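You operate a simulated robot arm through the tools that you are given. There is no shell and no other tool.

You run a simulated robot arm. Do the job below in one go: nothing can be reset, and whatever is moved stays where it is left.

Task
Test the yellow wheel and sort it into the green or reject tray.
Fine: up to 0.5 mm the green tray, over that the reject tray; switch off and move the slide back before the wheel comes out.

The check looks at the end state, three seconds after you hand in, the way a careful person would. Anything else that was tipped, shoved, dropped, spilled or broken makes it a failure.

Robot
A 6-joint arm with a two-finger parallel gripper, fixed in place. Base frame: the origin is on the floor under the middle of its stand, x ahead of it, y to its left, z up; the work surface is at about z = 880. Units: mm, degrees, N and s.
With the tool pointing down near the work surface it reaches from about 300 to 660 mm from the base axis. Its first joint turns from -115.0 to 115.0 degrees. Payload 3.43 kg.
Tool frame: the origin (TCP) lies between the finger pads and is the grasp point; the fingertips stand 34 mm ahead of it; z points along the fingers, y is the line along which they close. The gripper opens to 128 mm. The fingers are 24 mm wide and 12 mm thick; the gripper's body (48 by 130 mm) begins 96 mm behind the TCP.
Orientation is that of the tool frame in the base frame, as a unit quaternion [w, x, y, z]. With the fingers straight down and closing along the base's y, the tool's x points along the base's -x, its y along +y and its z along -z.

Tools
- The arm moves only by the tool arm_command. Its argument "targets" is a list of rows, each an object of numbers (a shift or turn left out is 0, a gripper value left out holds the last): "dx", "dy", "dz": the shift along the tool's x, y, z in units of 30 mm (1.0 is 30 mm); "rx", "ry", "rz": the turn, a rotation vector about the tool's x, y, z in units of 5 degrees (1.0 is 5 degrees); "grip": the closure, from 0 (fully open) to 1 (shut). In form: [{"dx": .., "dy": .., "dz": .., "rx": .., "ry": .., "rz": .., "grip": ..}, ...]. A call has 1 to 20 rows; each row shifts and turns the commanded pose from where the row before left it, along the tool's axes as they then stand. A call with a number of a shift or a turn outside -1 to 1 is refused whole. A row lasts 0.2 s, in which the tool goes at most 50 mm and 8.6 degrees; a call with a longer step from one row to the next is refused whole, and so is a gripper value outside its range. A pose out of reach is approached as far as the arm can. The call stops where the force on the tool passes 40 N (or 10 N more than at its start, if that is more) or the arm is blocked; 0.2 s more then pass. The fingers move at their own pace (about 153 mm/s each) and stop on an object; they squeeze with about 29 N. The grip force told is the motor's: it shows also when the fingers shut on nothing. Time passes only in rows, and 0.2 s behind the last, so rows that do not move let the fingers close. The reply holds the time, the measured pose of the TCP, the force on the tool along the base axes, the opening and the grip force, in the units named above and with some noise, with the torque about the TCP (base axes, N m) and any sound that the robot's microphone picked up.
- Cameras (640 x 400 px; columns grow to the right, rows downward): "scene" is fixed at [49.2, 499.9, 1633.7]; the picture's right is [-0.54, -0.84, 0.00], its down [-0.82, 0.52, -0.25] and it looks along [0.21, -0.13, -0.97] (base axes); focal length 334 px, centre (320, 200). "wrist" rides on the gripper at [76, -11, -160] in the tool frame; the picture's right is [0.15, 0.99, 0.00], its down [-0.88, 0.13, -0.46] and it looks along [-0.45, 0.07, 0.89] (tool axes); focal length 234 px, centre (320, 200).
- capture(camera): a new picture of that camera. It takes no simulated time.
- slide_trunk(by): slides the trunk up (or, below 0, down) by that many mm; the arm rides with it, the base frame stays. It gives what a move gives, with no picture.
- pixel_to_xyz(camera, pixels): there is no depth. For up to 12 entries [column, row, z] of the newest picture of that camera ("zoom" is the newest enlarged one), the place [x, y] in the base frame at which the ray of that pixel passes the height z, good to about 2 mm. It takes no simulated time.
- enlarge(camera, box): a new picture of the part [left, top, right, bottom] of that camera's present view, enlarged. It takes no simulated time.
- job_done(): hands the job in; it is judged then, once.

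Open the gripper and draw the arm clear of the work before you hand the job in, unless the task says otherwise.

The tools are called after ">>>" as name(argument=value, ...) on one line, values as JSON. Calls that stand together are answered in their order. arm_command: Moves the arm, as the interface text tells. Its arguments: {"type":"object","properties":{"targets":{"type":"array","items":{"type":"object","properties":{"dx":{"type":"number"},"dy":{"type":"number"},"dz":{"type":"number"},"rx":{"type":"number"},"ry":{"type":"number"},"rz":{"type":"number"},"grip":{"type":"number"}}}}},"required":["targets"]} The other tools are called the same way: slide_trunk (by) moves the trunk up or down; capture (camera) takes a picture; pixel_to_xyz (camera, pixels) gives the place at which the rays of pixels pass given heights; enlarge (camera, box) takes an enlarged picture of a part of a camera's view; job_done () hands the job in.

At the start:

```text
t: 0.0
ee_pos: [223.6, 381.6, 1253.3]
orientation: [0.0, 0.0, 1.0, 0.0]
force: [-0.2, -0.2, 0.4]
moment: [0.02, -0.02, -0.01]
gripper_width: 128.1
grip_force: 0.0
trunk travel left (down, up): [-925.0, 65.0]
```

scene: 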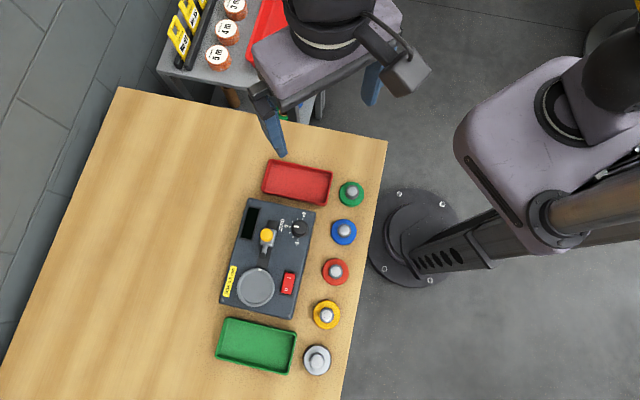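
wrist: 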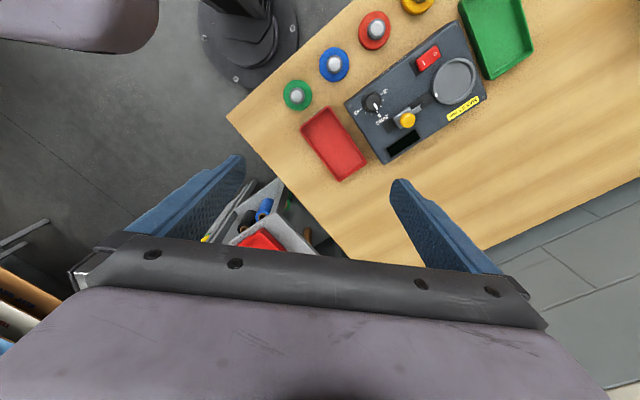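

The scene shows a tester in the middle (about 265,258) with a dial, a slide with yellow knob, a red switch and a round seat; the yellow wheel is at about (326,315). I enlarge the tester and the wheels to read it before moving.

>>> enlarge(camera="scene", box=[210, 190, 330, 325])

>>> enlarge(camera="wrist", box=[270, 0, 550, 190])

>>> enlarge(camera="scene", box=[200, 150, 400, 385])

```text
2.96 times, centred on (270, 258) of scene
```

zoom: 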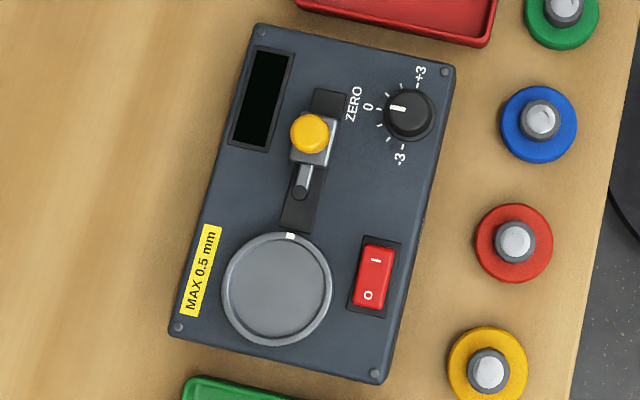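

```text
2.11 times, centred on (410, 95) of wrist
```

zoom: 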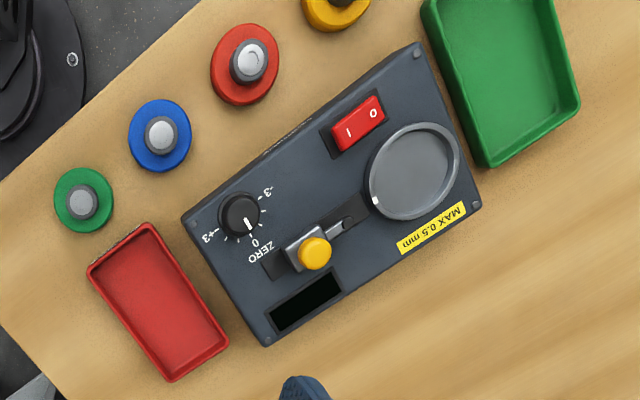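

```text
1.70 times, centred on (300, 268) of scene
```

zoom: 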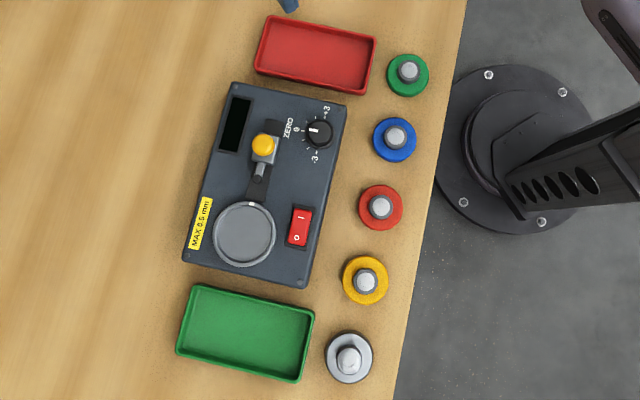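

The enlarged view shows the tester with an off switch (I / O), a ZERO dial with its mark, the slide drawn back, a round seat with a white mark, and an empty dark display. I look up positions of these on plausible heights.

>>> pixel_to_xyz(camera="zoom", pixels=[[366, 279, 880], [366, 281, 920], [244, 234, 920], [244, 234, 880], [263, 146, 920], [263, 146, 950], [318, 133, 930], [300, 227, 920], [232, 84, 920], [346, 105, 920], [303, 287, 920], [184, 259, 920]])

>>> pixel_to_xyz(camera="zoom", pixels=[[347, 356, 880], [380, 206, 880], [245, 333, 880], [315, 55, 880], [195, 288, 880], [315, 315, 880], [298, 382, 880], [178, 350, 880], [266, 17, 880], [376, 38, 880], [364, 92, 880], [256, 68, 880]])

>>> enlarge(camera="scene", box=[150, 0, 300, 120])

```text
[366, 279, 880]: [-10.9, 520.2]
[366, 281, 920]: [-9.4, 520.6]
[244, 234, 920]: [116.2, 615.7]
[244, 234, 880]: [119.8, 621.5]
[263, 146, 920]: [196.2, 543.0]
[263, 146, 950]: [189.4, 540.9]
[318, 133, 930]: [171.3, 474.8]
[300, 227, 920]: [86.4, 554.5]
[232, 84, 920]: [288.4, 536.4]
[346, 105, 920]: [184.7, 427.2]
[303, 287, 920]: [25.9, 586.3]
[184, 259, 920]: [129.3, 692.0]
```

```text
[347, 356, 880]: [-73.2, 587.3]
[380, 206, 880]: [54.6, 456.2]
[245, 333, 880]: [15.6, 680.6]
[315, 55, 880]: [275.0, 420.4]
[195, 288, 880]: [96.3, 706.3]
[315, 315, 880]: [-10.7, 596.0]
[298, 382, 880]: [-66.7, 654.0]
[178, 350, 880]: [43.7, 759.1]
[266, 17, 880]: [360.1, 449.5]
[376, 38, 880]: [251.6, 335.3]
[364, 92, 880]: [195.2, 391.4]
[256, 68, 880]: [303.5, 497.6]
```

```text
3.33 times, centred on (225, 60) of scene
```

zoom: 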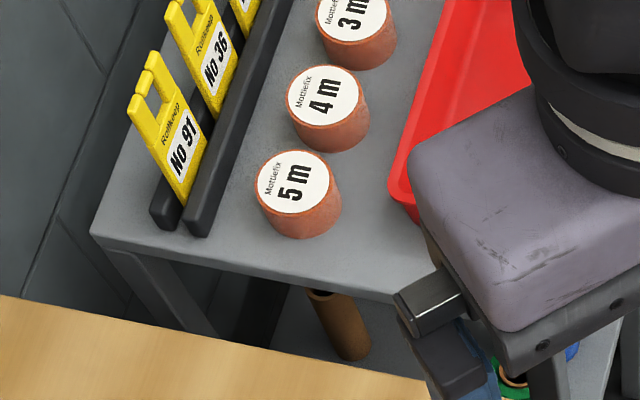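

The bench layout is clear: yellow wheel near (-10, 520), seat near (116, 616), trays known. I move the wrist camera over the bench to look closer at the tester and wheels from about 1100 mm.

>>> arm_command(targets=[{"dx": 0.687, "dy": 0.769, "dz": 0.85, "grip": 0}, {"dx": 0.687, "dy": 0.769, "dz": 0.85}, {"dx": 0.687, "dy": 0.769, "dz": 0.85}, {"dx": 0.687, "dy": 0.769, "dz": 0.85}, {"dx": 0.687, "dy": 0.769, "dz": 0.85}, {"dx": 0.687, "dy": 0.769, "dz": 0.85}, {}])

>>> capture(camera="wrist")

>>> capture(camera="scene")

```text
t: 1.6
ee_pos: [100.3, 519.1, 1100.3]
orientation: [0.0, 0.0, 1.0, 0.001]
force: [0.5, 0.1, -0.7]
moment: [-0.01, 0.05, 0.02]
gripper_width: 127.9
grip_force: 0.0
trunk travel left (down, up): [-925.0, 65.0]
```

```text
taken
```

wrist: 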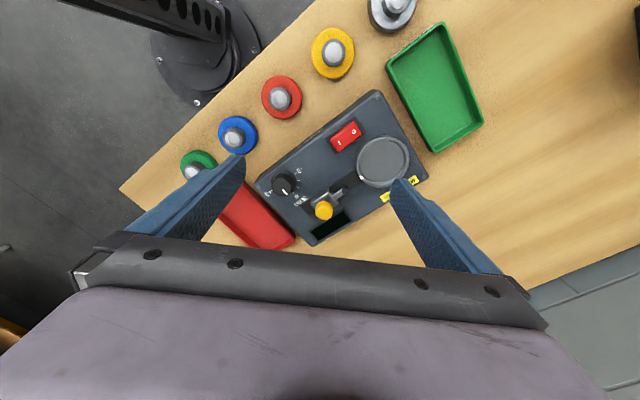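

```text
taken
```

scene: 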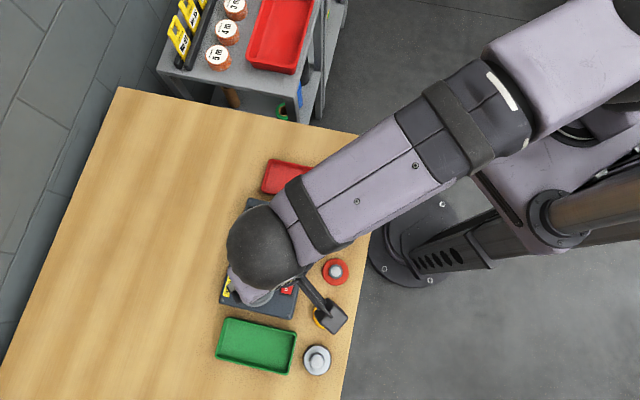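

The wrist view shows the tester at (345,165) and the yellow wheel at (333,53). I enlarge both to judge shapes and heights.

>>> enlarge(camera="wrist", box=[240, 80, 440, 250])

>>> enlarge(camera="wrist", box=[250, 0, 430, 130])

```text
2.35 times, centred on (340, 165) of wrist
```

zoom: 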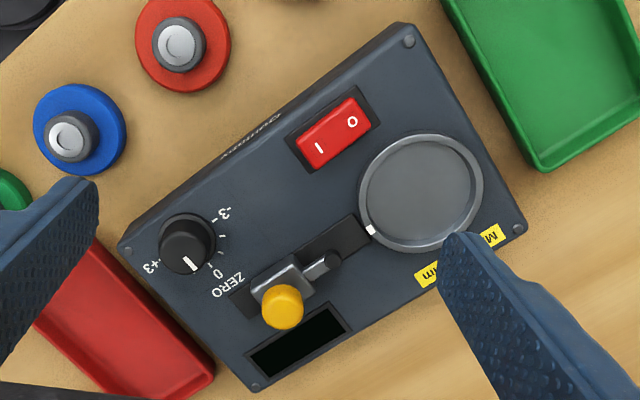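

```text
3.08 times, centred on (340, 65) of wrist
```

zoom: 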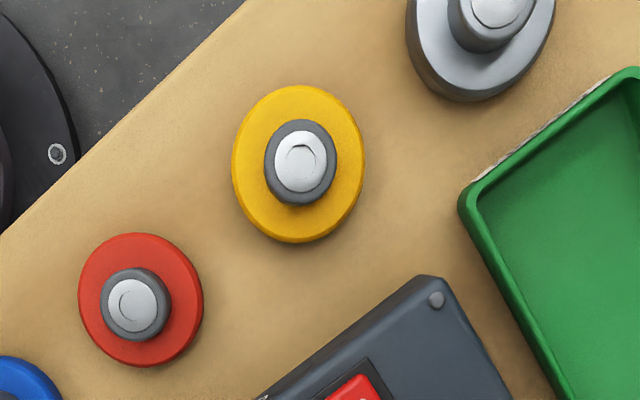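

I triangulate heights using the fixed scene camera and the wrist camera on the same features (yellow knob, dial top, seat, corner screws, yellow wheel's hub top).

>>> pixel_to_xyz(camera="scene", pixels=[[266.6, 234.7, 900], [266.6, 234.7, 960], [300.4, 228.3, 900], [300.4, 228.3, 960], [255.5, 287.4, 900], [255.5, 287.4, 960], [288.6, 317.5, 900], [288.6, 317.5, 960], [222, 301.2, 900], [222, 301.2, 960], [326.5, 315, 900], [326.5, 315, 960]])

>>> pixel_to_xyz(camera="wrist", pixels=[[324.3, 210.1, 900], [324.3, 210.1, 960], [283.4, 179.9, 900], [283.4, 179.9, 960], [382.6, 160.7, 900], [382.6, 160.7, 960], [377.4, 97.3, 900], [377.4, 97.3, 960], [424.3, 176.9, 900], [424.3, 176.9, 960], [333.8, 52.5, 900], [333.8, 52.5, 960]])

```text
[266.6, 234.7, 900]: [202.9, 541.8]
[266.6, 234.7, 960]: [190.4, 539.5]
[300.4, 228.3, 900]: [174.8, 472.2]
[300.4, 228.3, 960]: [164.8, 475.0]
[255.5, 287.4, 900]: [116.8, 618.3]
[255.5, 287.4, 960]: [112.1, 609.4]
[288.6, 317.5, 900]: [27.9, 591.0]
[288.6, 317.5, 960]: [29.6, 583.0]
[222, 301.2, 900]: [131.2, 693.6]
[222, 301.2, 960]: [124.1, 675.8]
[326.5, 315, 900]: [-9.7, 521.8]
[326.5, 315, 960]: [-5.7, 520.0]
```

```text
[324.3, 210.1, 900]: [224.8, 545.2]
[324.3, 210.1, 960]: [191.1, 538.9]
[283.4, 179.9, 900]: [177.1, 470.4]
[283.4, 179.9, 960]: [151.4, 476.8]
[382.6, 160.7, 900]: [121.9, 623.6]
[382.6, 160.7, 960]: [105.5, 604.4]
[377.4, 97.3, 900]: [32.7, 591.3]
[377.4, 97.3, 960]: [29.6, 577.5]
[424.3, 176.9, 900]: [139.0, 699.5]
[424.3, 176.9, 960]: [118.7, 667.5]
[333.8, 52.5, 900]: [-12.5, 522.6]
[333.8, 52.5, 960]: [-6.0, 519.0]
```

Estimates: tester top around 920–930, slide knob top around 960, at (190, 539). I go closer to read the dial and determine heights better.

>>> arm_command(targets=[{"dx": -0.26, "dy": -0.42, "dz": 0.8}, {"dx": -0.26, "dy": -0.42, "dz": 0.8}, {"dx": -0.26, "dy": -0.42, "dz": 0.8}, {"dx": -0.26, "dy": -0.42, "dz": 0.6}, {}])

>>> capture(camera="wrist")

>>> enlarge(camera="wrist", box=[270, 130, 400, 230])

```text
t: 2.8
ee_pos: [130.4, 471.6, 1010.2]
orientation: [0.0, 0.0, 1.0, -0.001]
force: [-0.4, -0.4, 0.8]
moment: [-0.03, 0.0, 0.0]
gripper_width: 128.0
grip_force: 0.0
trunk travel left (down, up): [-925.0, 65.0]
```

```text
taken
```

wrist: 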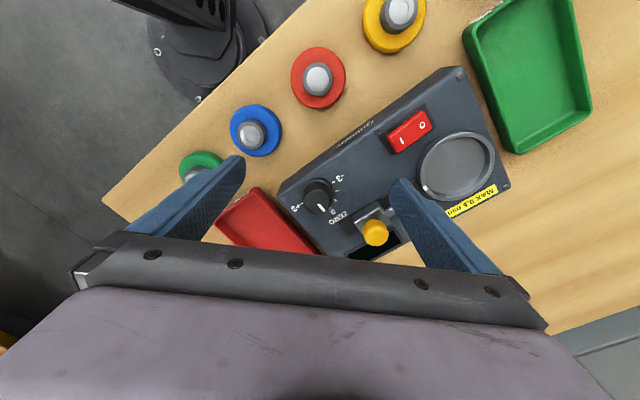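

```text
4.00 times, centred on (335, 180) of wrist
```

zoom: 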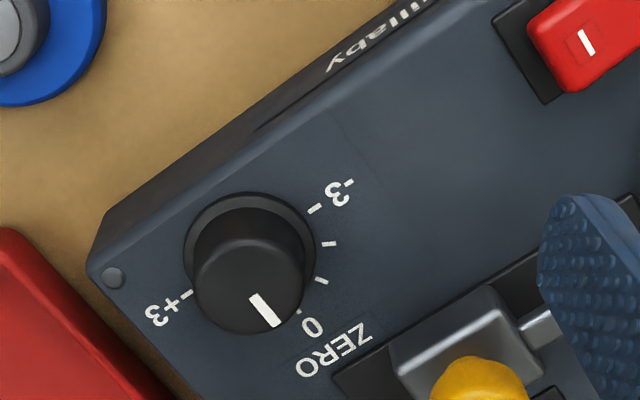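

The dial pointer lines up with the 0 tick (pointer direction and 0 tick both ≈50° in the view). Next I look closely at the yellow and grey wheels and the green tray.

>>> arm_command(targets=[{"dx": 0.95, "dy": 0.3}, {"dx": 0.95, "dy": 0.3}, {"dx": 0.95, "dy": 0.3}, {"dx": 0.95, "dy": 0.3}, {"dx": 0.95, "dy": 0.3}, {"dx": 0.6, "dy": 0.1}, {}])

>>> capture(camera="wrist")

>>> enlarge(camera="wrist", box=[290, 30, 490, 180])

```text
t: 4.4
ee_pos: [-30.1, 518.3, 1010.1]
orientation: [0.0, 0.0, 1.0, 0.0]
force: [-1.2, -0.2, 0.2]
moment: [-0.01, 0.04, -0.03]
gripper_width: 128.0
grip_force: 0.2
trunk travel left (down, up): [-925.0, 65.0]
```

```text
taken
```

wrist: 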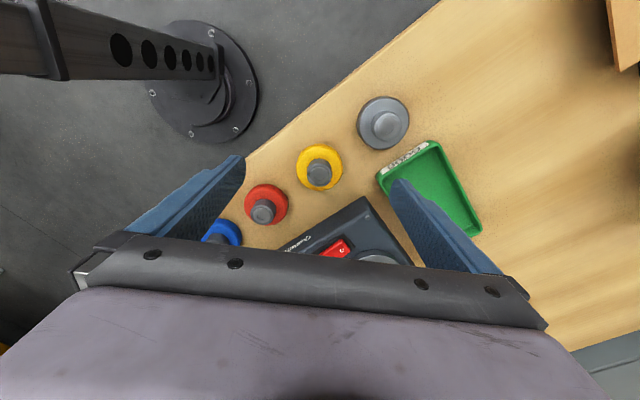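

```text
2.67 times, centred on (390, 105) of wrist
```

zoom: 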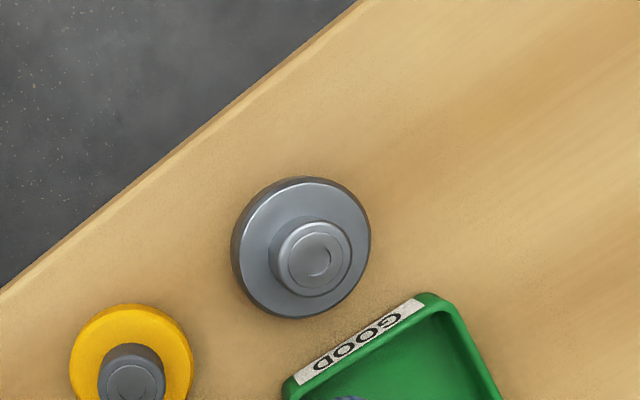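

The green tray is labelled GOOD; the grey item is an all-metal disc with a hub. I enlarge the yellow wheel to see its hub shape for grasping.

>>> enlarge(camera="wrist", box=[270, 125, 370, 205])

```text
5.00 times, centred on (320, 165) of wrist
```

zoom: 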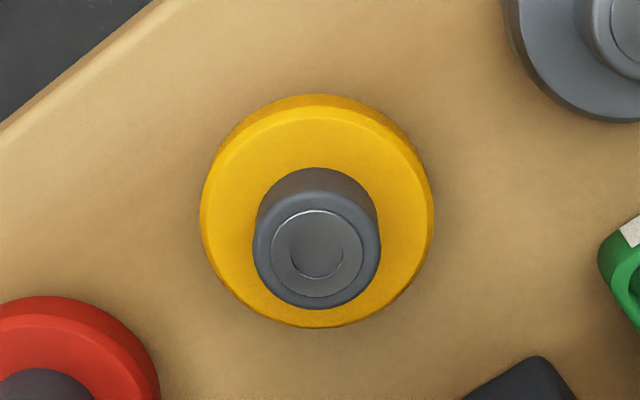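

I triangulate the hub top: zoom (317,252) here against scene (326.8,315.4), and also the wheel face centre/edge.

>>> pixel_to_xyz(camera="zoom", pixels=[[317, 252, 900], [317, 252, 920], [317, 252, 940], [318, 222, 890], [318, 222, 900], [200, 222, 895], [434, 222, 895], [318, 104, 895], [318, 328, 895], [318, 328, 880]])

>>> pixel_to_xyz(camera="scene", pixels=[[326.8, 315.4, 900], [326.8, 315.4, 920], [326.8, 315.4, 940], [317.8, 358, 900], [317.8, 358, 920]])

```text
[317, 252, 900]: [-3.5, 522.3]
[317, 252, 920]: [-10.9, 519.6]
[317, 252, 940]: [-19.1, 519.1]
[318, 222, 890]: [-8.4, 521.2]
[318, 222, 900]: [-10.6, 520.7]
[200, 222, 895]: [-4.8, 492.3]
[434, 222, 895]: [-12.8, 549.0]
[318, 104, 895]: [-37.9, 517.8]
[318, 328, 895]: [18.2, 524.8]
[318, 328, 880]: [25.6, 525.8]
```

```text
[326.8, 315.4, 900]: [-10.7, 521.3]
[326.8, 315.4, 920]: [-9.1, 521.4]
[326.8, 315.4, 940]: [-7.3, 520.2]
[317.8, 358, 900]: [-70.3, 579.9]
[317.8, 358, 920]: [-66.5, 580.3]
```

Yellow wheel: centre ≈ (-9.5, 520.5), disc Ø≈59, hub Ø≈29 with its top near z≈917. I turn the tool so the fingers close across the slide direction (45° in the base), centre over the wheel, and open to about 64 mm.

>>> arm_command(targets=[{"dx": -0.69, "dy": 0.07, "grip": 0.5}, {"rz": 1}, {"rz": 1}, {"rz": 1}, {"rz": 1}, {"rz": 1}, {"rz": 1}, {"rz": 1}, {"rz": 1}, {"rz": 1}, {}])

>>> capture(camera="wrist")

>>> capture(camera="scene")

```text
t: 6.8
ee_pos: [-7.8, 521.0, 1009.4]
orientation: [0.0, 0.384, 0.923, 0.0]
force: [-1.3, 0.9, -0.1]
moment: [0.03, 0.0, 0.03]
gripper_width: 63.9
grip_force: 0.0
trunk travel left (down, up): [-925.0, 65.0]
```

```text
taken
```

wrist: 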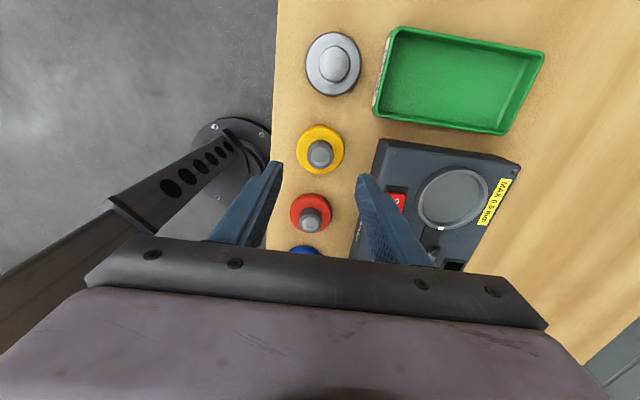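

```text
taken
```

scene: 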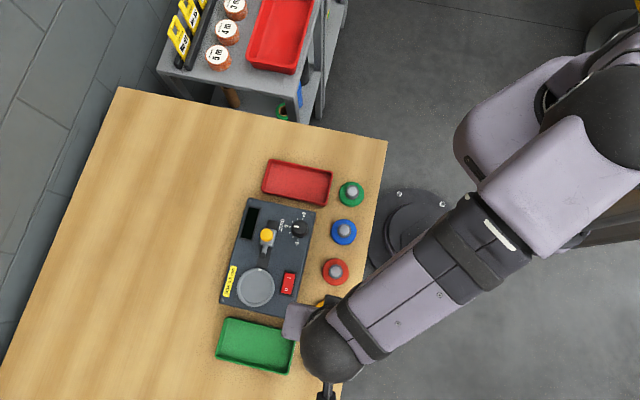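

The wheel sits between the fingers. Before picking, I want a good look at the switch and display, so I move behind the tester (TCP ≈ (135,505,1035)) to see the rocker and slide unobstructed.

>>> arm_command(targets=[{"dz": -0.85}, {"dx": -0.74, "dy": 0.74}, {"dx": -0.74, "dy": 0.74}, {"dx": -0.74, "dy": 0.74}, {"dx": -0.74, "dy": 0.4}, {"dx": -0.74, "dy": 0.2}, {}])

>>> capture(camera="wrist")

>>> enlarge(camera="wrist", box=[240, 40, 440, 200])

```text
t: 8.4
ee_pos: [130.1, 502.6, 1033.8]
orientation: [0.0, 0.383, 0.924, 0.0]
force: [-0.1, -0.5, -0.6]
moment: [-0.02, -0.04, -0.01]
gripper_width: 64.0
grip_force: 0.0
trunk travel left (down, up): [-925.0, 65.0]
```

```text
taken
```

wrist: 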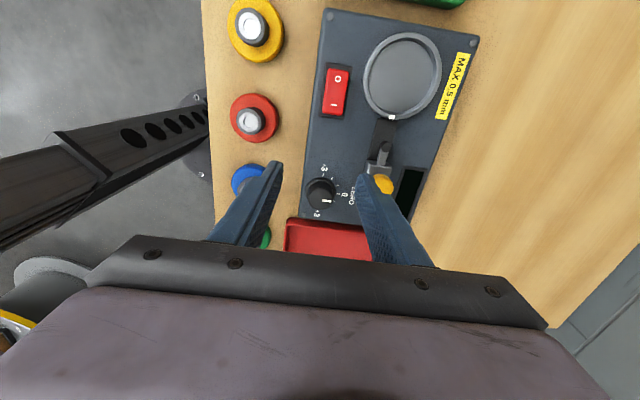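

```text
2.50 times, centred on (340, 120) of wrist
```

zoom: 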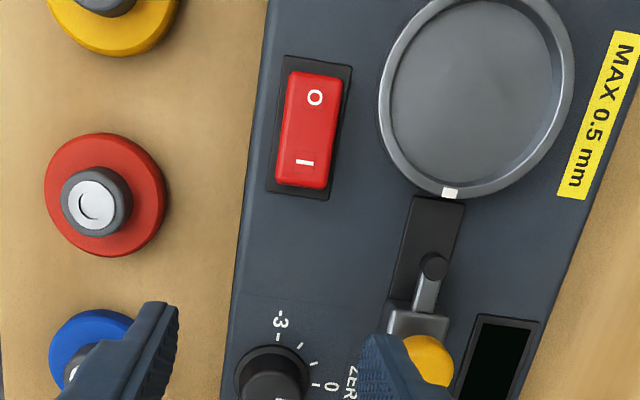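

I triangulate the rocker's I and O marks (zoom (305,162) and (315,97)) and the seat, against scene pixels (288.9,278.9) and (286.2,290.4).

>>> pixel_to_xyz(camera="zoom", pixels=[[305, 162, 920], [305, 162, 940], [315, 97, 920], [315, 97, 940], [478, 98, 920], [478, 98, 940], [450, 193, 920], [450, 193, 940], [433, 265, 920], [433, 265, 940]])

>>> pixel_to_xyz(camera="scene", pixels=[[288.9, 278.9, 920], [288.9, 278.9, 940], [286.2, 290.4, 920], [286.2, 290.4, 940], [255.5, 287.4, 920], [255.5, 287.4, 940], [259.9, 270.2, 920], [259.9, 270.2, 940], [262.9, 254.9, 920], [262.9, 254.9, 940]])

```text
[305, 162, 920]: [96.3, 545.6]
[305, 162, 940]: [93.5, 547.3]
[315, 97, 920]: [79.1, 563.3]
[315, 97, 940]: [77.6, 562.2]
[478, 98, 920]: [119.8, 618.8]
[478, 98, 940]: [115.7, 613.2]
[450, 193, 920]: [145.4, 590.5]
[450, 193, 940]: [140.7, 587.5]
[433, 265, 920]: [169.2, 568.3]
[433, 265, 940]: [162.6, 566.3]
```

```text
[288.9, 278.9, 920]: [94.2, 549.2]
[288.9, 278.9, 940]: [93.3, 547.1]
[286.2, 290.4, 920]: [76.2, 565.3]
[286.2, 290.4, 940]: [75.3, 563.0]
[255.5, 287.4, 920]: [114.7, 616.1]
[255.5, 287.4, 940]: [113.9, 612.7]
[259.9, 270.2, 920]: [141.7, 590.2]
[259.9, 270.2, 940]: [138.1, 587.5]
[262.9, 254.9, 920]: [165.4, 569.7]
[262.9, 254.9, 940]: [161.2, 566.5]
```

The I mark is at about (94, 547), the O mark about (76.5, 563.5), both around z≈935, with the I end raised (off). I close the fingers and go above the I end.

>>> arm_command(targets=[{"dx": 0.62, "dy": 0.07, "grip": 1}, {"dx": 0.62, "dy": 0.07}, {"dx": 0.61, "dy": 0.06}, {}, {"dz": 0.6}, {"dz": 0.6}, {"dz": 0.5}, {}])

>>> capture(camera="wrist")

>>> enlarge(camera="wrist", box=[240, 110, 440, 240])

```text
t: 10.2
ee_pos: [94.1, 545.2, 983.9]
orientation: [0.0, 0.382, 0.924, -0.001]
force: [0.5, 0.4, 0.3]
moment: [0.01, 0.01, 0.03]
gripper_width: 0.0
grip_force: 29.1
trunk travel left (down, up): [-925.0, 65.0]
```

```text
taken
```

wrist: 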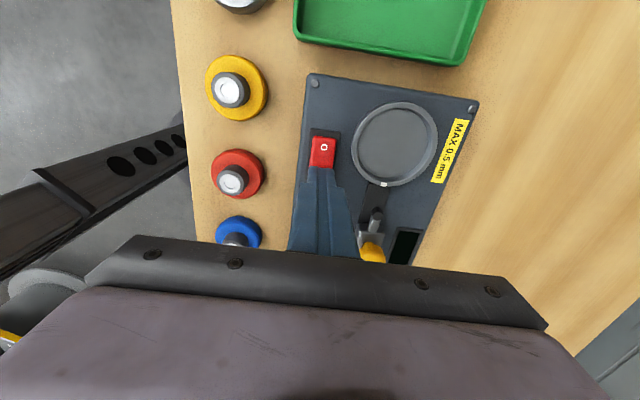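

```text
3.08 times, centred on (340, 175) of wrist
```

zoom: 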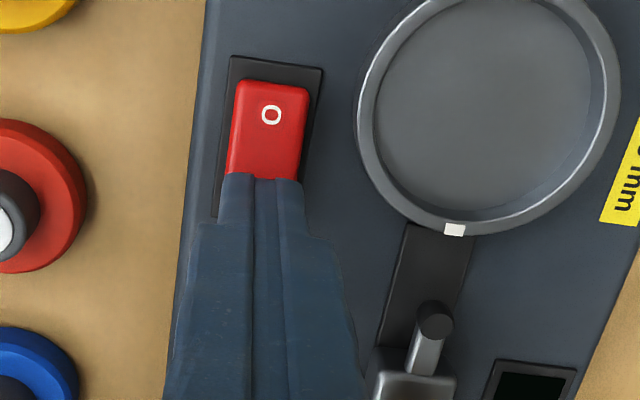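

Fingertips sit just above the I end (O mark still visible at zoom (271,115)). I lower in small steps to press it.

>>> arm_command(targets=[{"dz": 0.1}, {"dz": 0.1}, {"dz": 0.1}, {"dz": 0.07}, {"dz": 0.07}, {"dz": 0.07}])

```text
t: 11.6
ee_pos: [93.6, 544.6, 971.1]
orientation: [0.0, 0.383, 0.924, 0.003]
force: [2.9, -0.5, 13.0]
moment: [0.03, 0.05, 0.06]
gripper_width: 0.0
grip_force: 28.7
trunk travel left (down, up): [-925.0, 65.0]
```

Contact at fingertip z≈937 with 13 N. I press a little further.

>>> arm_command(targets=[{"dz": 0.05}, {"dz": 0.05}, {"dz": 0.05}, {"dz": 0.05}])

>>> enlarge(camera="wrist", box=[240, 110, 440, 260])

```text
t: 12.5
ee_pos: [94.1, 545.0, 971.7]
orientation: [0.0, 0.382, 0.924, 0.003]
force: [-0.1, -12.7, 17.8]
moment: [-0.39, 0.14, 0.11]
gripper_width: 0.3
grip_force: 28.5
trunk travel left (down, up): [-925.0, 65.0]
stopped in row 4: the force on the tool passed its limit at 41 N (the readings are from after the stop); the commanded pose is now the measured one
```

```text
2.67 times, centred on (340, 185) of wrist
```

zoom: 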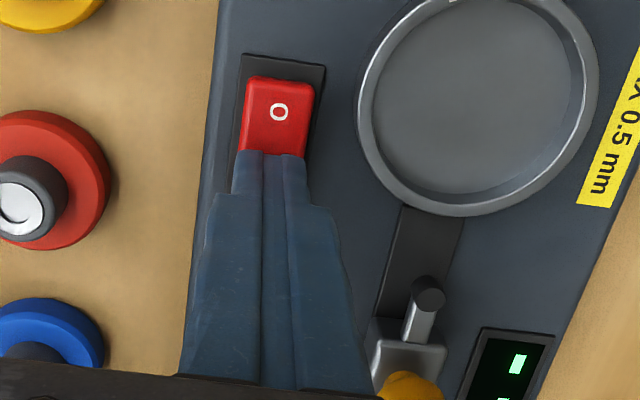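

The display is now lit (zoom (510,365)) and the white mark on the seat has moved, so it is on and turning. I lift off and back away to read the display.

>>> arm_command(targets=[{"dz": -0.5}, {"dz": -0.8}, {"dz": -0.8, "dx": -0.8, "dy": -0.5}, {"dx": -0.9, "dy": -0.6}, {"dx": -0.9, "dy": -0.6}, {}])

>>> capture(camera="wrist")

>>> enlarge(camera="wrist", box=[320, 60, 480, 200])

>>> enlarge(camera="scene", box=[210, 190, 330, 325])

```text
t: 13.9
ee_pos: [113.1, 456.0, 1031.7]
orientation: [-0.001, 0.382, 0.924, 0.004]
force: [0.4, 0.2, -0.4]
moment: [-0.01, -0.01, 0.01]
gripper_width: 0.3
grip_force: 29.0
trunk travel left (down, up): [-925.0, 65.0]
```

```text
taken
```

wrist: 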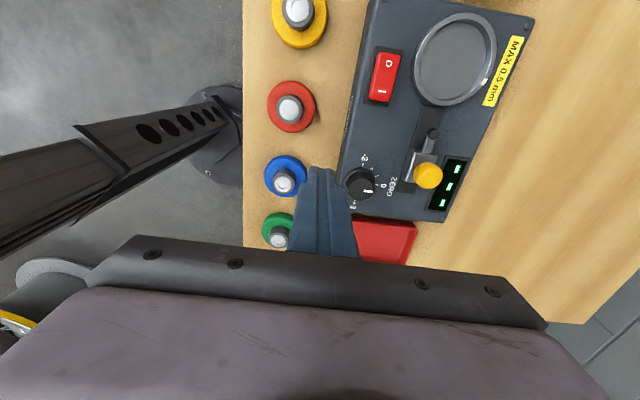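

```text
2.86 times, centred on (400, 130) of wrist
```

zoom: 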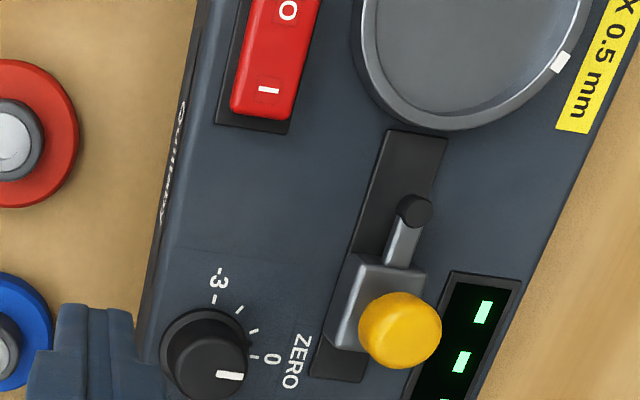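

```text
2.96 times, centred on (270, 258) of scene
```

zoom: 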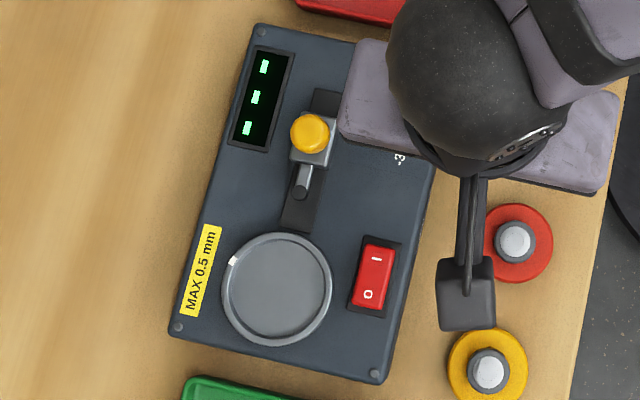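

The display shows "– – –" (no contact) and the seat turns with the white mark, so the tester is fine with the dial at 0. I switch it off again before placing the wheel, pressing the O end at about (75.5, 564.5).

>>> arm_command(targets=[{"dx": 0.86, "dy": 0.42, "grip": 1}, {"dx": 0.86, "dy": 0.42}, {"dx": 0.86, "dy": 0.42}, {"dx": 0.86, "dy": 0.41}, {}, {"dz": 0.6}, {"dz": 0.6}, {"dz": 0.4}, {}])

>>> enlarge(camera="wrist", box=[240, 110, 440, 260])

```text
t: 15.9
ee_pos: [76.1, 565.4, 984.7]
orientation: [-0.001, 0.383, 0.924, 0.004]
force: [0.1, 0.1, 0.3]
moment: [0.02, -0.01, 0.01]
gripper_width: 0.1
grip_force: 29.1
trunk travel left (down, up): [-925.0, 65.0]
```

```text
2.67 times, centred on (340, 185) of wrist
```

zoom: 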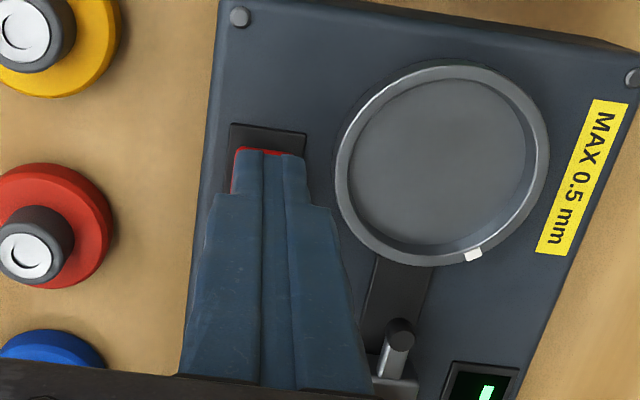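

The fingertips are over the O end. I press down in small steps until the switch gives.

>>> arm_command(targets=[{"dz": 0.1}, {"dz": 0.1}, {"dz": 0.1}, {"dz": 0.1}, {"dz": 0.05}, {"dz": 0.05}, {"dz": 0.05}, {"dz": 0.05}, {"dz": 0.05}])

>>> enlarge(camera="wrist", box=[240, 110, 440, 260])

```text
t: 17.9
ee_pos: [76.5, 565.1, 970.6]
orientation: [-0.003, 0.382, 0.924, 0.011]
force: [0.3, -0.1, 38.4]
moment: [-0.44, -0.24, 0.44]
gripper_width: 0.3
grip_force: 29.1
trunk travel left (down, up): [-925.0, 65.0]
```

```text
2.67 times, centred on (340, 185) of wrist
```

zoom: 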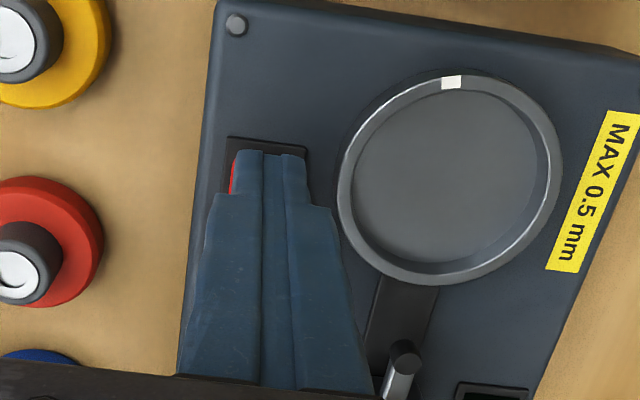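

The display portion visible is dark again. I lift, verify with the scene camera, and move above the yellow wheel with the fingers opening to 64 mm.

>>> arm_command(targets=[{"dz": -0.4}, {"dz": -0.9}, {"dx": 0.2, "dy": -0.77}, {"dx": 0.2, "dy": -0.77}, {"dx": 0.29, "dy": -0.77, "grip": 0.5}, {"dx": 0.29, "dy": -0.77}, {}])

>>> enlarge(camera="scene", box=[210, 190, 330, 325])

>>> enlarge(camera="wrist", box=[240, 90, 400, 240])

```text
t: 19.5
ee_pos: [-10.2, 521.9, 1003.7]
orientation: [-0.002, 0.382, 0.924, 0.005]
force: [1.0, -0.1, 0.7]
moment: [-0.05, 0.02, 0.01]
gripper_width: 64.4
grip_force: 0.0
trunk travel left (down, up): [-925.0, 65.0]
```

```text
2.96 times, centred on (270, 258) of scene
```

zoom: 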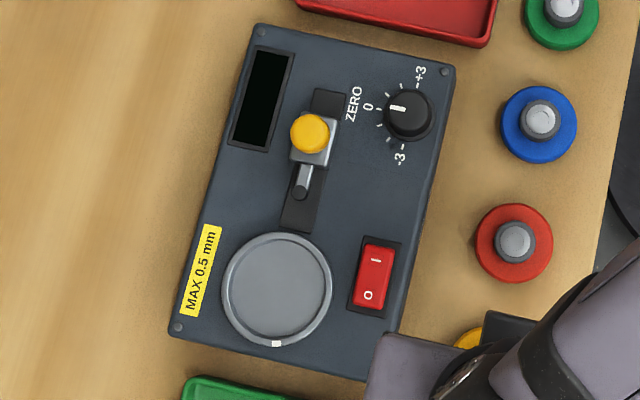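

```text
2.67 times, centred on (320, 165) of wrist
```

zoom: 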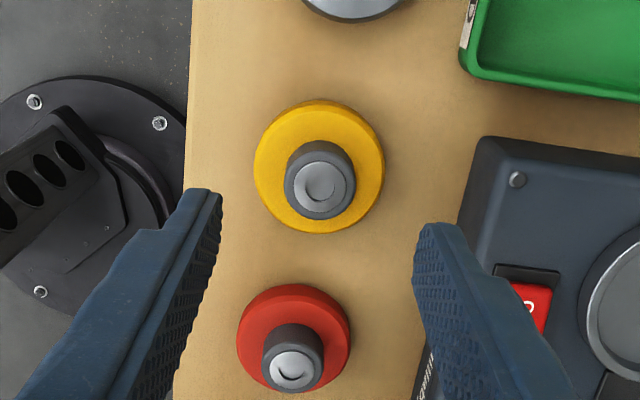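

The display is dark, so the tester is off. I check the wheel's hub position from this view (zoom (320,190)) at the hub-top height.

>>> pixel_to_xyz(camera="zoom", pixels=[[320, 190, 912], [320, 190, 917], [320, 190, 922], [319, 165, 895]])

```text
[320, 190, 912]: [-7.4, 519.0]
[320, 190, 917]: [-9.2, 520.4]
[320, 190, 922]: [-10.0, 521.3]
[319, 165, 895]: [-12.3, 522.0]
```

The hub is centred at (-9.3, 520.5). I descend around the hub with the tips stopping about z≈902 and close on it.

>>> arm_command(targets=[{"dx": -0.04, "dz": 0.8}, {"dz": 0.8}, {}, {"dz": 0.35}, {"dz": 0.3}, {}, {"grip": 1}, {}, {}])

>>> enlarge(camera="wrist", box=[240, 110, 400, 240])

```text
t: 21.5
ee_pos: [-9.8, 521.6, 935.8]
orientation: [-0.001, 0.383, 0.924, 0.004]
force: [-0.5, 0.5, 0.4]
moment: [-0.06, 0.03, -0.01]
gripper_width: 28.8
grip_force: 28.7
trunk travel left (down, up): [-925.0, 65.0]
```

```text
3.08 times, centred on (320, 175) of wrist
```

zoom: 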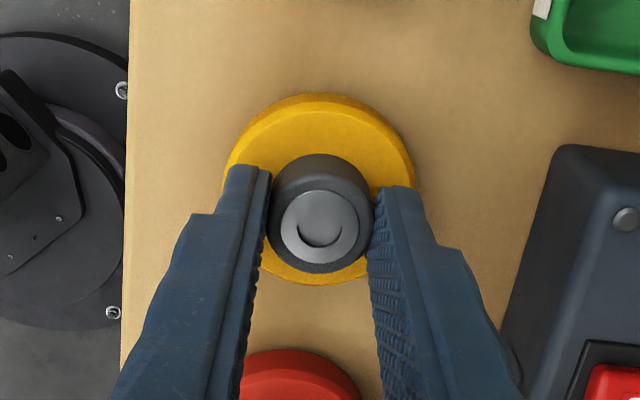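

The hub is gripped (28.8 mm wide, 28.7 N). I lift it clear and look again to refine the seat's centre.

>>> arm_command(targets=[{"dz": -0.3}, {"dz": -0.9}, {"dz": -0.9}, {"dz": -0.9}, {"dz": -0.3}, {"dx": -0.5, "dy": 0.6}, {"dx": -0.5, "dy": 0.6}, {}])

>>> capture(camera="wrist")

>>> enlarge(camera="wrist", box=[360, 90, 500, 210])

```text
t: 23.3
ee_pos: [37.0, 524.5, 1034.3]
orientation: [-0.001, 0.382, 0.924, 0.005]
force: [0.3, -0.3, -0.9]
moment: [0.05, -0.04, 0.0]
gripper_width: 28.5
grip_force: 29.0
trunk travel left (down, up): [-925.0, 65.0]
```

```text
taken
```

wrist: 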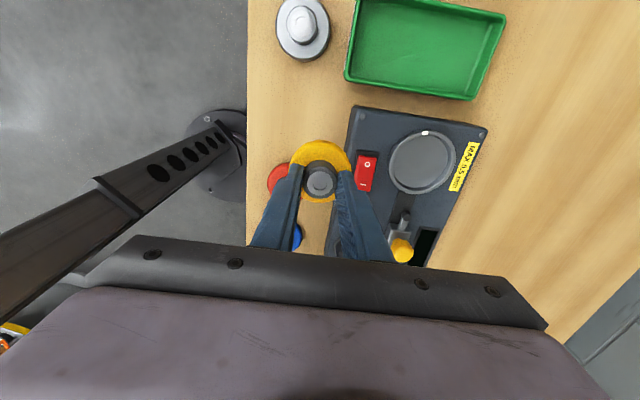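

```text
3.33 times, centred on (430, 150) of wrist
```

zoom: 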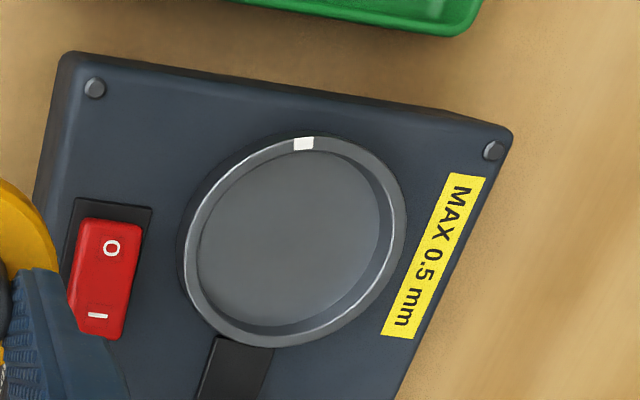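

I estimate the ring centre at zoom (296,241) and compare with scene pixel (255.6,288.2), plus ring edges for its size.

>>> pixel_to_xyz(camera="zoom", pixels=[[296, 241, 920], [296, 241, 930], [296, 241, 940], [187, 252, 932], [405, 228, 932], [318, 136, 932], [272, 346, 932], [95, 87, 920], [95, 87, 930], [493, 151, 920], [493, 151, 930]])

>>> pixel_to_xyz(camera="scene", pixels=[[255.6, 288.2, 920], [255.6, 288.2, 930], [255.6, 288.2, 940], [288.6, 317.5, 920], [288.6, 317.5, 930], [222, 301.2, 920], [222, 301.2, 930]])

```text
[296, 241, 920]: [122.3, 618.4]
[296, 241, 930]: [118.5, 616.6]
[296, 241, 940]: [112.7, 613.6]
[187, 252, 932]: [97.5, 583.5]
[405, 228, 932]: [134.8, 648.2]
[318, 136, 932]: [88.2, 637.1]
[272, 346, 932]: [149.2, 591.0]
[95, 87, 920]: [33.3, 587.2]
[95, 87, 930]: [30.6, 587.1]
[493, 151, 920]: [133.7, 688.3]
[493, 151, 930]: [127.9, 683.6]
```

```text
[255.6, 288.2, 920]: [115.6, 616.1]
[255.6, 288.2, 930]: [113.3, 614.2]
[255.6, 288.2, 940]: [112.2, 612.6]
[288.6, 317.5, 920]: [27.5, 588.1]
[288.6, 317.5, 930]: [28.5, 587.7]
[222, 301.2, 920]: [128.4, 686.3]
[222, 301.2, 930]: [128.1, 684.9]
```

Tester top ≈ 929, ring top ≈ 936, ring Ø≈75 with centre ≈ (114, 614). I carry the wheel over the seat at the current height.

>>> arm_command(targets=[{"dx": 0.066, "dy": 0.785}, {"dx": 0.066, "dy": 0.785}, {"dx": 0.066, "dy": 0.785}, {"dx": 0.066, "dy": 0.785}, {"dx": 0.066, "dy": 0.785}, {}, {}])

>>> enlarge(camera="wrist", box=[240, 110, 400, 240])

>>> enlarge(camera="scene", box=[200, 220, 330, 330])

```text
t: 24.9
ee_pos: [106.4, 602.8, 1034.5]
orientation: [-0.002, 0.383, 0.924, 0.005]
force: [0.6, 0.7, -0.2]
moment: [0.0, 0.01, 0.0]
gripper_width: 28.8
grip_force: 28.6
out of reach, approached as far as the arm can: row 5
trunk travel left (down, up): [-925.0, 65.0]
```

```text
3.08 times, centred on (320, 175) of wrist
```

zoom: 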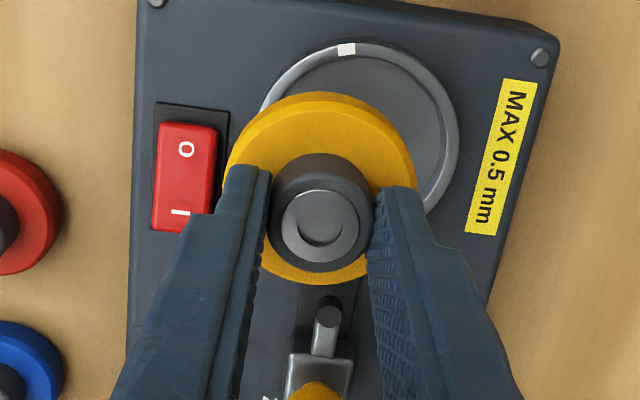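

```text
3.64 times, centred on (265, 275) of scene
```

zoom: 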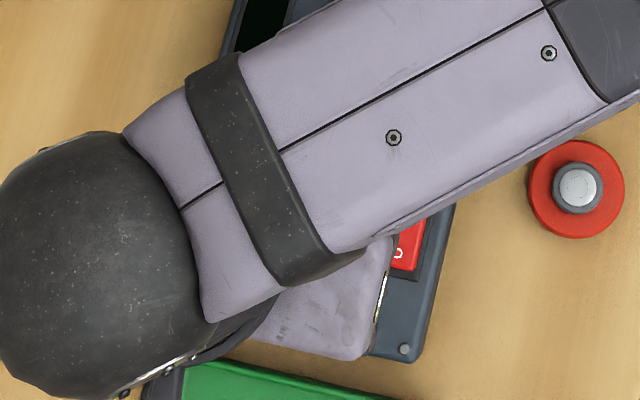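

The arm cannot reach the seat at this height (stopped at radius ≈612). I raise the trunk 65 mm to gain reach, then lower the arm.

>>> slide_trunk(by=65)

```text
t: 25.9
ee_pos: [105.7, 603.7, 1099.2]
orientation: [-0.001, 0.382, 0.924, 0.004]
force: [-0.4, 0.4, -1.7]
moment: [-0.02, 0.02, 0.01]
gripper_width: 28.9
grip_force: 28.9
trunk travel left (down, up): [-990.0, 0.0]
```

The arm rode up with the trunk to z=1099. I lower straight down by 70 mm and check the position.

>>> arm_command(targets=[{"dz": 0.6}, {"dz": 0.6}, {"dz": 0.6}, {"dz": 0.53}, {}, {}])

```text
t: 27.3
ee_pos: [105.4, 604.8, 1031.2]
orientation: [-0.001, 0.382, 0.924, 0.004]
force: [0.7, 0.5, -1.9]
moment: [0.01, 0.0, 0.03]
gripper_width: 28.6
grip_force: 28.9
trunk travel left (down, up): [-990.0, 0.0]
```

Now I shift the last 12.6 mm along the tool's y to reach the seat centre and check from the wrist camera.

>>> arm_command(targets=[{"dx": 0.03, "dy": 0.21}, {"dx": 0.02, "dy": 0.21}, {}, {}])

>>> enlarge(camera="wrist", box=[240, 110, 400, 240])

```text
t: 28.3
ee_pos: [112.1, 603.8, 1030.8]
orientation: [-0.002, 0.382, 0.924, 0.004]
force: [0.2, 0.1, -1.2]
moment: [-0.02, -0.01, 0.0]
gripper_width: 28.8
grip_force: 28.9
out of reach, approached as far as the arm can: row 1, 2
trunk travel left (down, up): [-990.0, 0.0]
```

```text
3.08 times, centred on (320, 175) of wrist
```

zoom: 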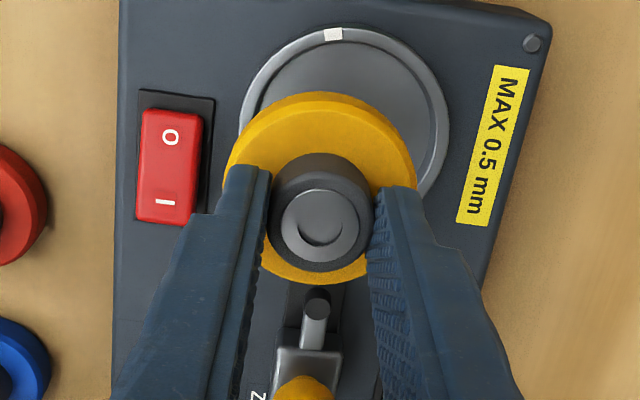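

Still limited (radius ≈614). I look at the whole arm in the scene view to understand its configuration.

>>> capture(camera="scene")

>>> capture(camera="wrist")

```text
taken
```

scene: 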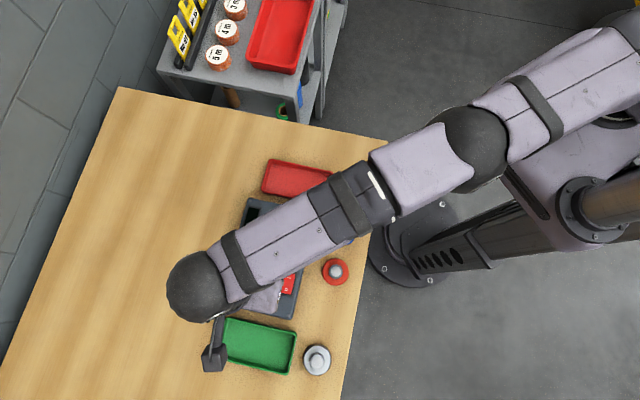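

```text
taken
```

wrist: 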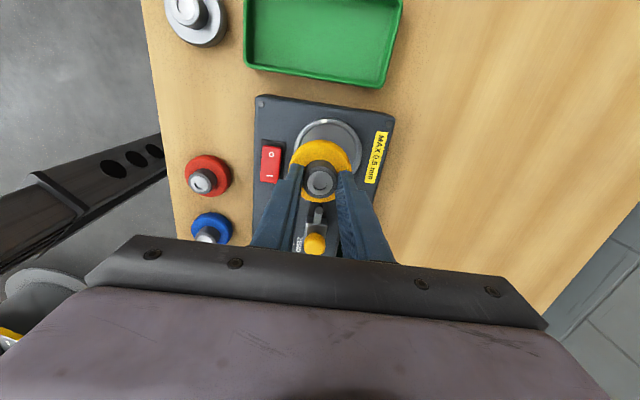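

The arm looks nearly stretched. I test whether the commanded pose was reset by sending a no-move row, then back off slightly.

>>> arm_command(targets=[{}])

```text
t: 28.7
ee_pos: [112.5, 603.2, 1031.5]
orientation: [-0.001, 0.383, 0.924, 0.005]
force: [-0.5, -0.4, -0.5]
moment: [-0.01, -0.03, 0.01]
gripper_width: 28.8
grip_force: 29.4
trunk travel left (down, up): [-990.0, 0.0]
```

The commanded pose follows the reached one. I lower 20 mm (wheel bottom ≈955, still above the ring) and try moving outward 12 mm again.

>>> arm_command(targets=[{"dz": 0.35}, {"dz": 0.35}, {"dx": 0.11, "dy": 0.16}, {"dx": 0.11, "dy": 0.17}, {}, {}])

```text
t: 30.1
ee_pos: [112.5, 602.7, 1010.4]
orientation: [-0.001, 0.383, 0.924, 0.005]
force: [0.0, 0.0, -1.5]
moment: [0.04, -0.01, 0.0]
gripper_width: 28.8
grip_force: 28.6
out of reach, approached as far as the arm can: row 3, 4
trunk travel left (down, up): [-990.0, 0.0]
```

Reach is about 614 mm regardless of height with the tool vertical, so I tilt the tool by 4° (tips outward, wrist inward) and then move the 12 mm out to the seat centre.

>>> arm_command(targets=[{"rx": -0.33, "ry": 0.225}, {"rx": -0.33, "ry": 0.225}, {}, {}])

```text
t: 31.1
ee_pos: [111.6, 601.5, 1010.3]
orientation: [-0.009, 0.382, 0.923, 0.038]
force: [-0.1, 1.0, -1.3]
moment: [-0.01, -0.02, 0.03]
gripper_width: 28.6
grip_force: 28.7
trunk travel left (down, up): [-990.0, 0.0]
```

The tilt worked (tool z leans ≈4.5° outward). Now I move outward to bring the wheel's base over (114, 614).

>>> arm_command(targets=[{"dx": 0.1, "dy": 0.12}, {"dx": 0.09, "dy": 0.115}, {}, {}])

>>> capture(camera="wrist")

>>> enlarge(camera="wrist", box=[240, 110, 400, 240])

```text
t: 32.1
ee_pos: [114.5, 611.3, 1010.4]
orientation: [-0.009, 0.382, 0.923, 0.038]
force: [0.5, 1.0, -1.1]
moment: [-0.03, -0.02, 0.0]
gripper_width: 28.8
grip_force: 28.6
trunk travel left (down, up): [-990.0, 0.0]
```

```text
taken
```

wrist: 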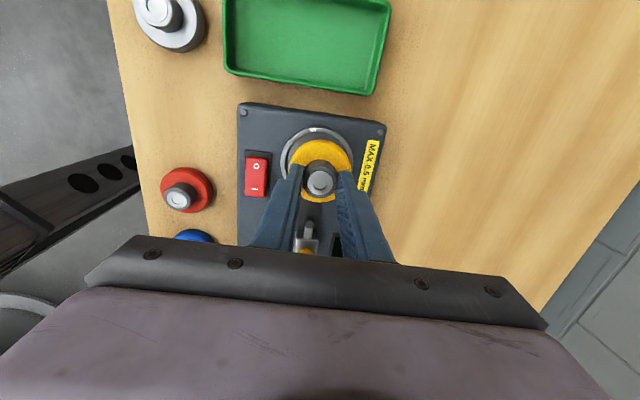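

```text
3.08 times, centred on (320, 175) of wrist
```

zoom: 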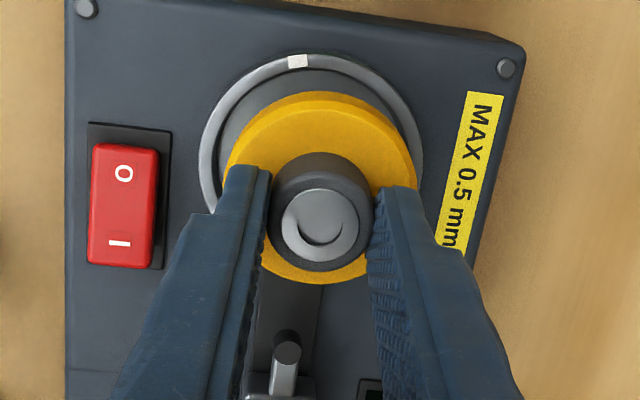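

I check the ring in this view: outer left (199,165), right (423,150), top (300,55) at ring-top height, to confirm the centre.

>>> pixel_to_xyz(camera="zoom", pixels=[[199, 165, 936], [423, 150, 936], [300, 55, 936], [311, 163, 936], [86, 9, 930], [506, 69, 930], [123, 174, 936], [119, 244, 936], [320, 196, 972], [225, 175, 966], [416, 175, 966]])

```text
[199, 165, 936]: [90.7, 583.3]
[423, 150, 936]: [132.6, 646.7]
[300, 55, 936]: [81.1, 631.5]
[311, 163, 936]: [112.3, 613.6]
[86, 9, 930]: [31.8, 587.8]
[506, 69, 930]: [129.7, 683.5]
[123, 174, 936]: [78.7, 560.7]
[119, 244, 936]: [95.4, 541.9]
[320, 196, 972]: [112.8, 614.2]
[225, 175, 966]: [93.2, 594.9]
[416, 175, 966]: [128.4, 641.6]
```

The ring centre is confirmed near (113.3, 614.2). I trim 1.5 mm and lower straight down (compensating for the tilt) to just above the ring.

>>> arm_command(targets=[{"dx": 0.035, "dy": -0.035}, {"dx": -0.0152, "dy": -0.0211, "dz": 0.332}, {"dx": -0.0076, "dy": -0.0106, "dz": 0.166}, {}, {}])

>>> enlarge(camera="wrist", box=[240, 110, 400, 240])

```text
t: 33.3
ee_pos: [111.8, 610.9, 995.5]
orientation: [-0.009, 0.383, 0.923, 0.038]
force: [-1.3, 0.0, 0.2]
moment: [-0.03, 0.0, 0.0]
gripper_width: 28.6
grip_force: 29.2
trunk travel left (down, up): [-990.0, 0.0]
```

```text
3.08 times, centred on (320, 175) of wrist
```

zoom: 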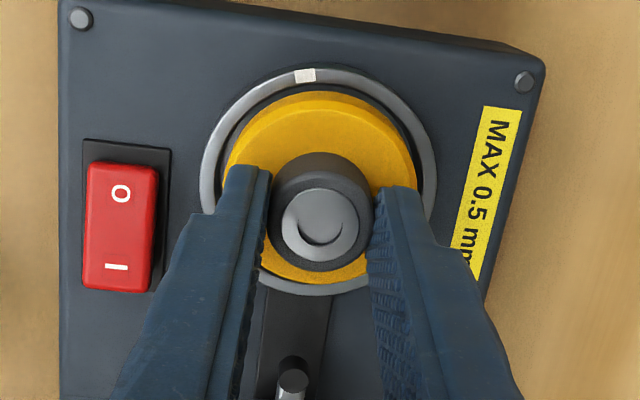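

The wheel looks well centred inside the ring (gaps on both sides at zoom x≈218 and 421). I lower in 1.5 mm steps watching the force.

>>> arm_command(targets=[{"dx": -0.0023, "dy": -0.0032, "dz": 0.05}, {"dx": -0.0023, "dy": -0.0032, "dz": 0.05}, {"dx": -0.0023, "dy": -0.0032, "dz": 0.05}, {}])

```text
t: 34.3
ee_pos: [112.8, 610.2, 990.3]
orientation: [-0.009, 0.383, 0.923, 0.038]
force: [-0.1, 0.2, -0.4]
moment: [-0.01, 0.02, -0.01]
gripper_width: 28.9
grip_force: 28.8
trunk travel left (down, up): [-990.0, 0.0]
```

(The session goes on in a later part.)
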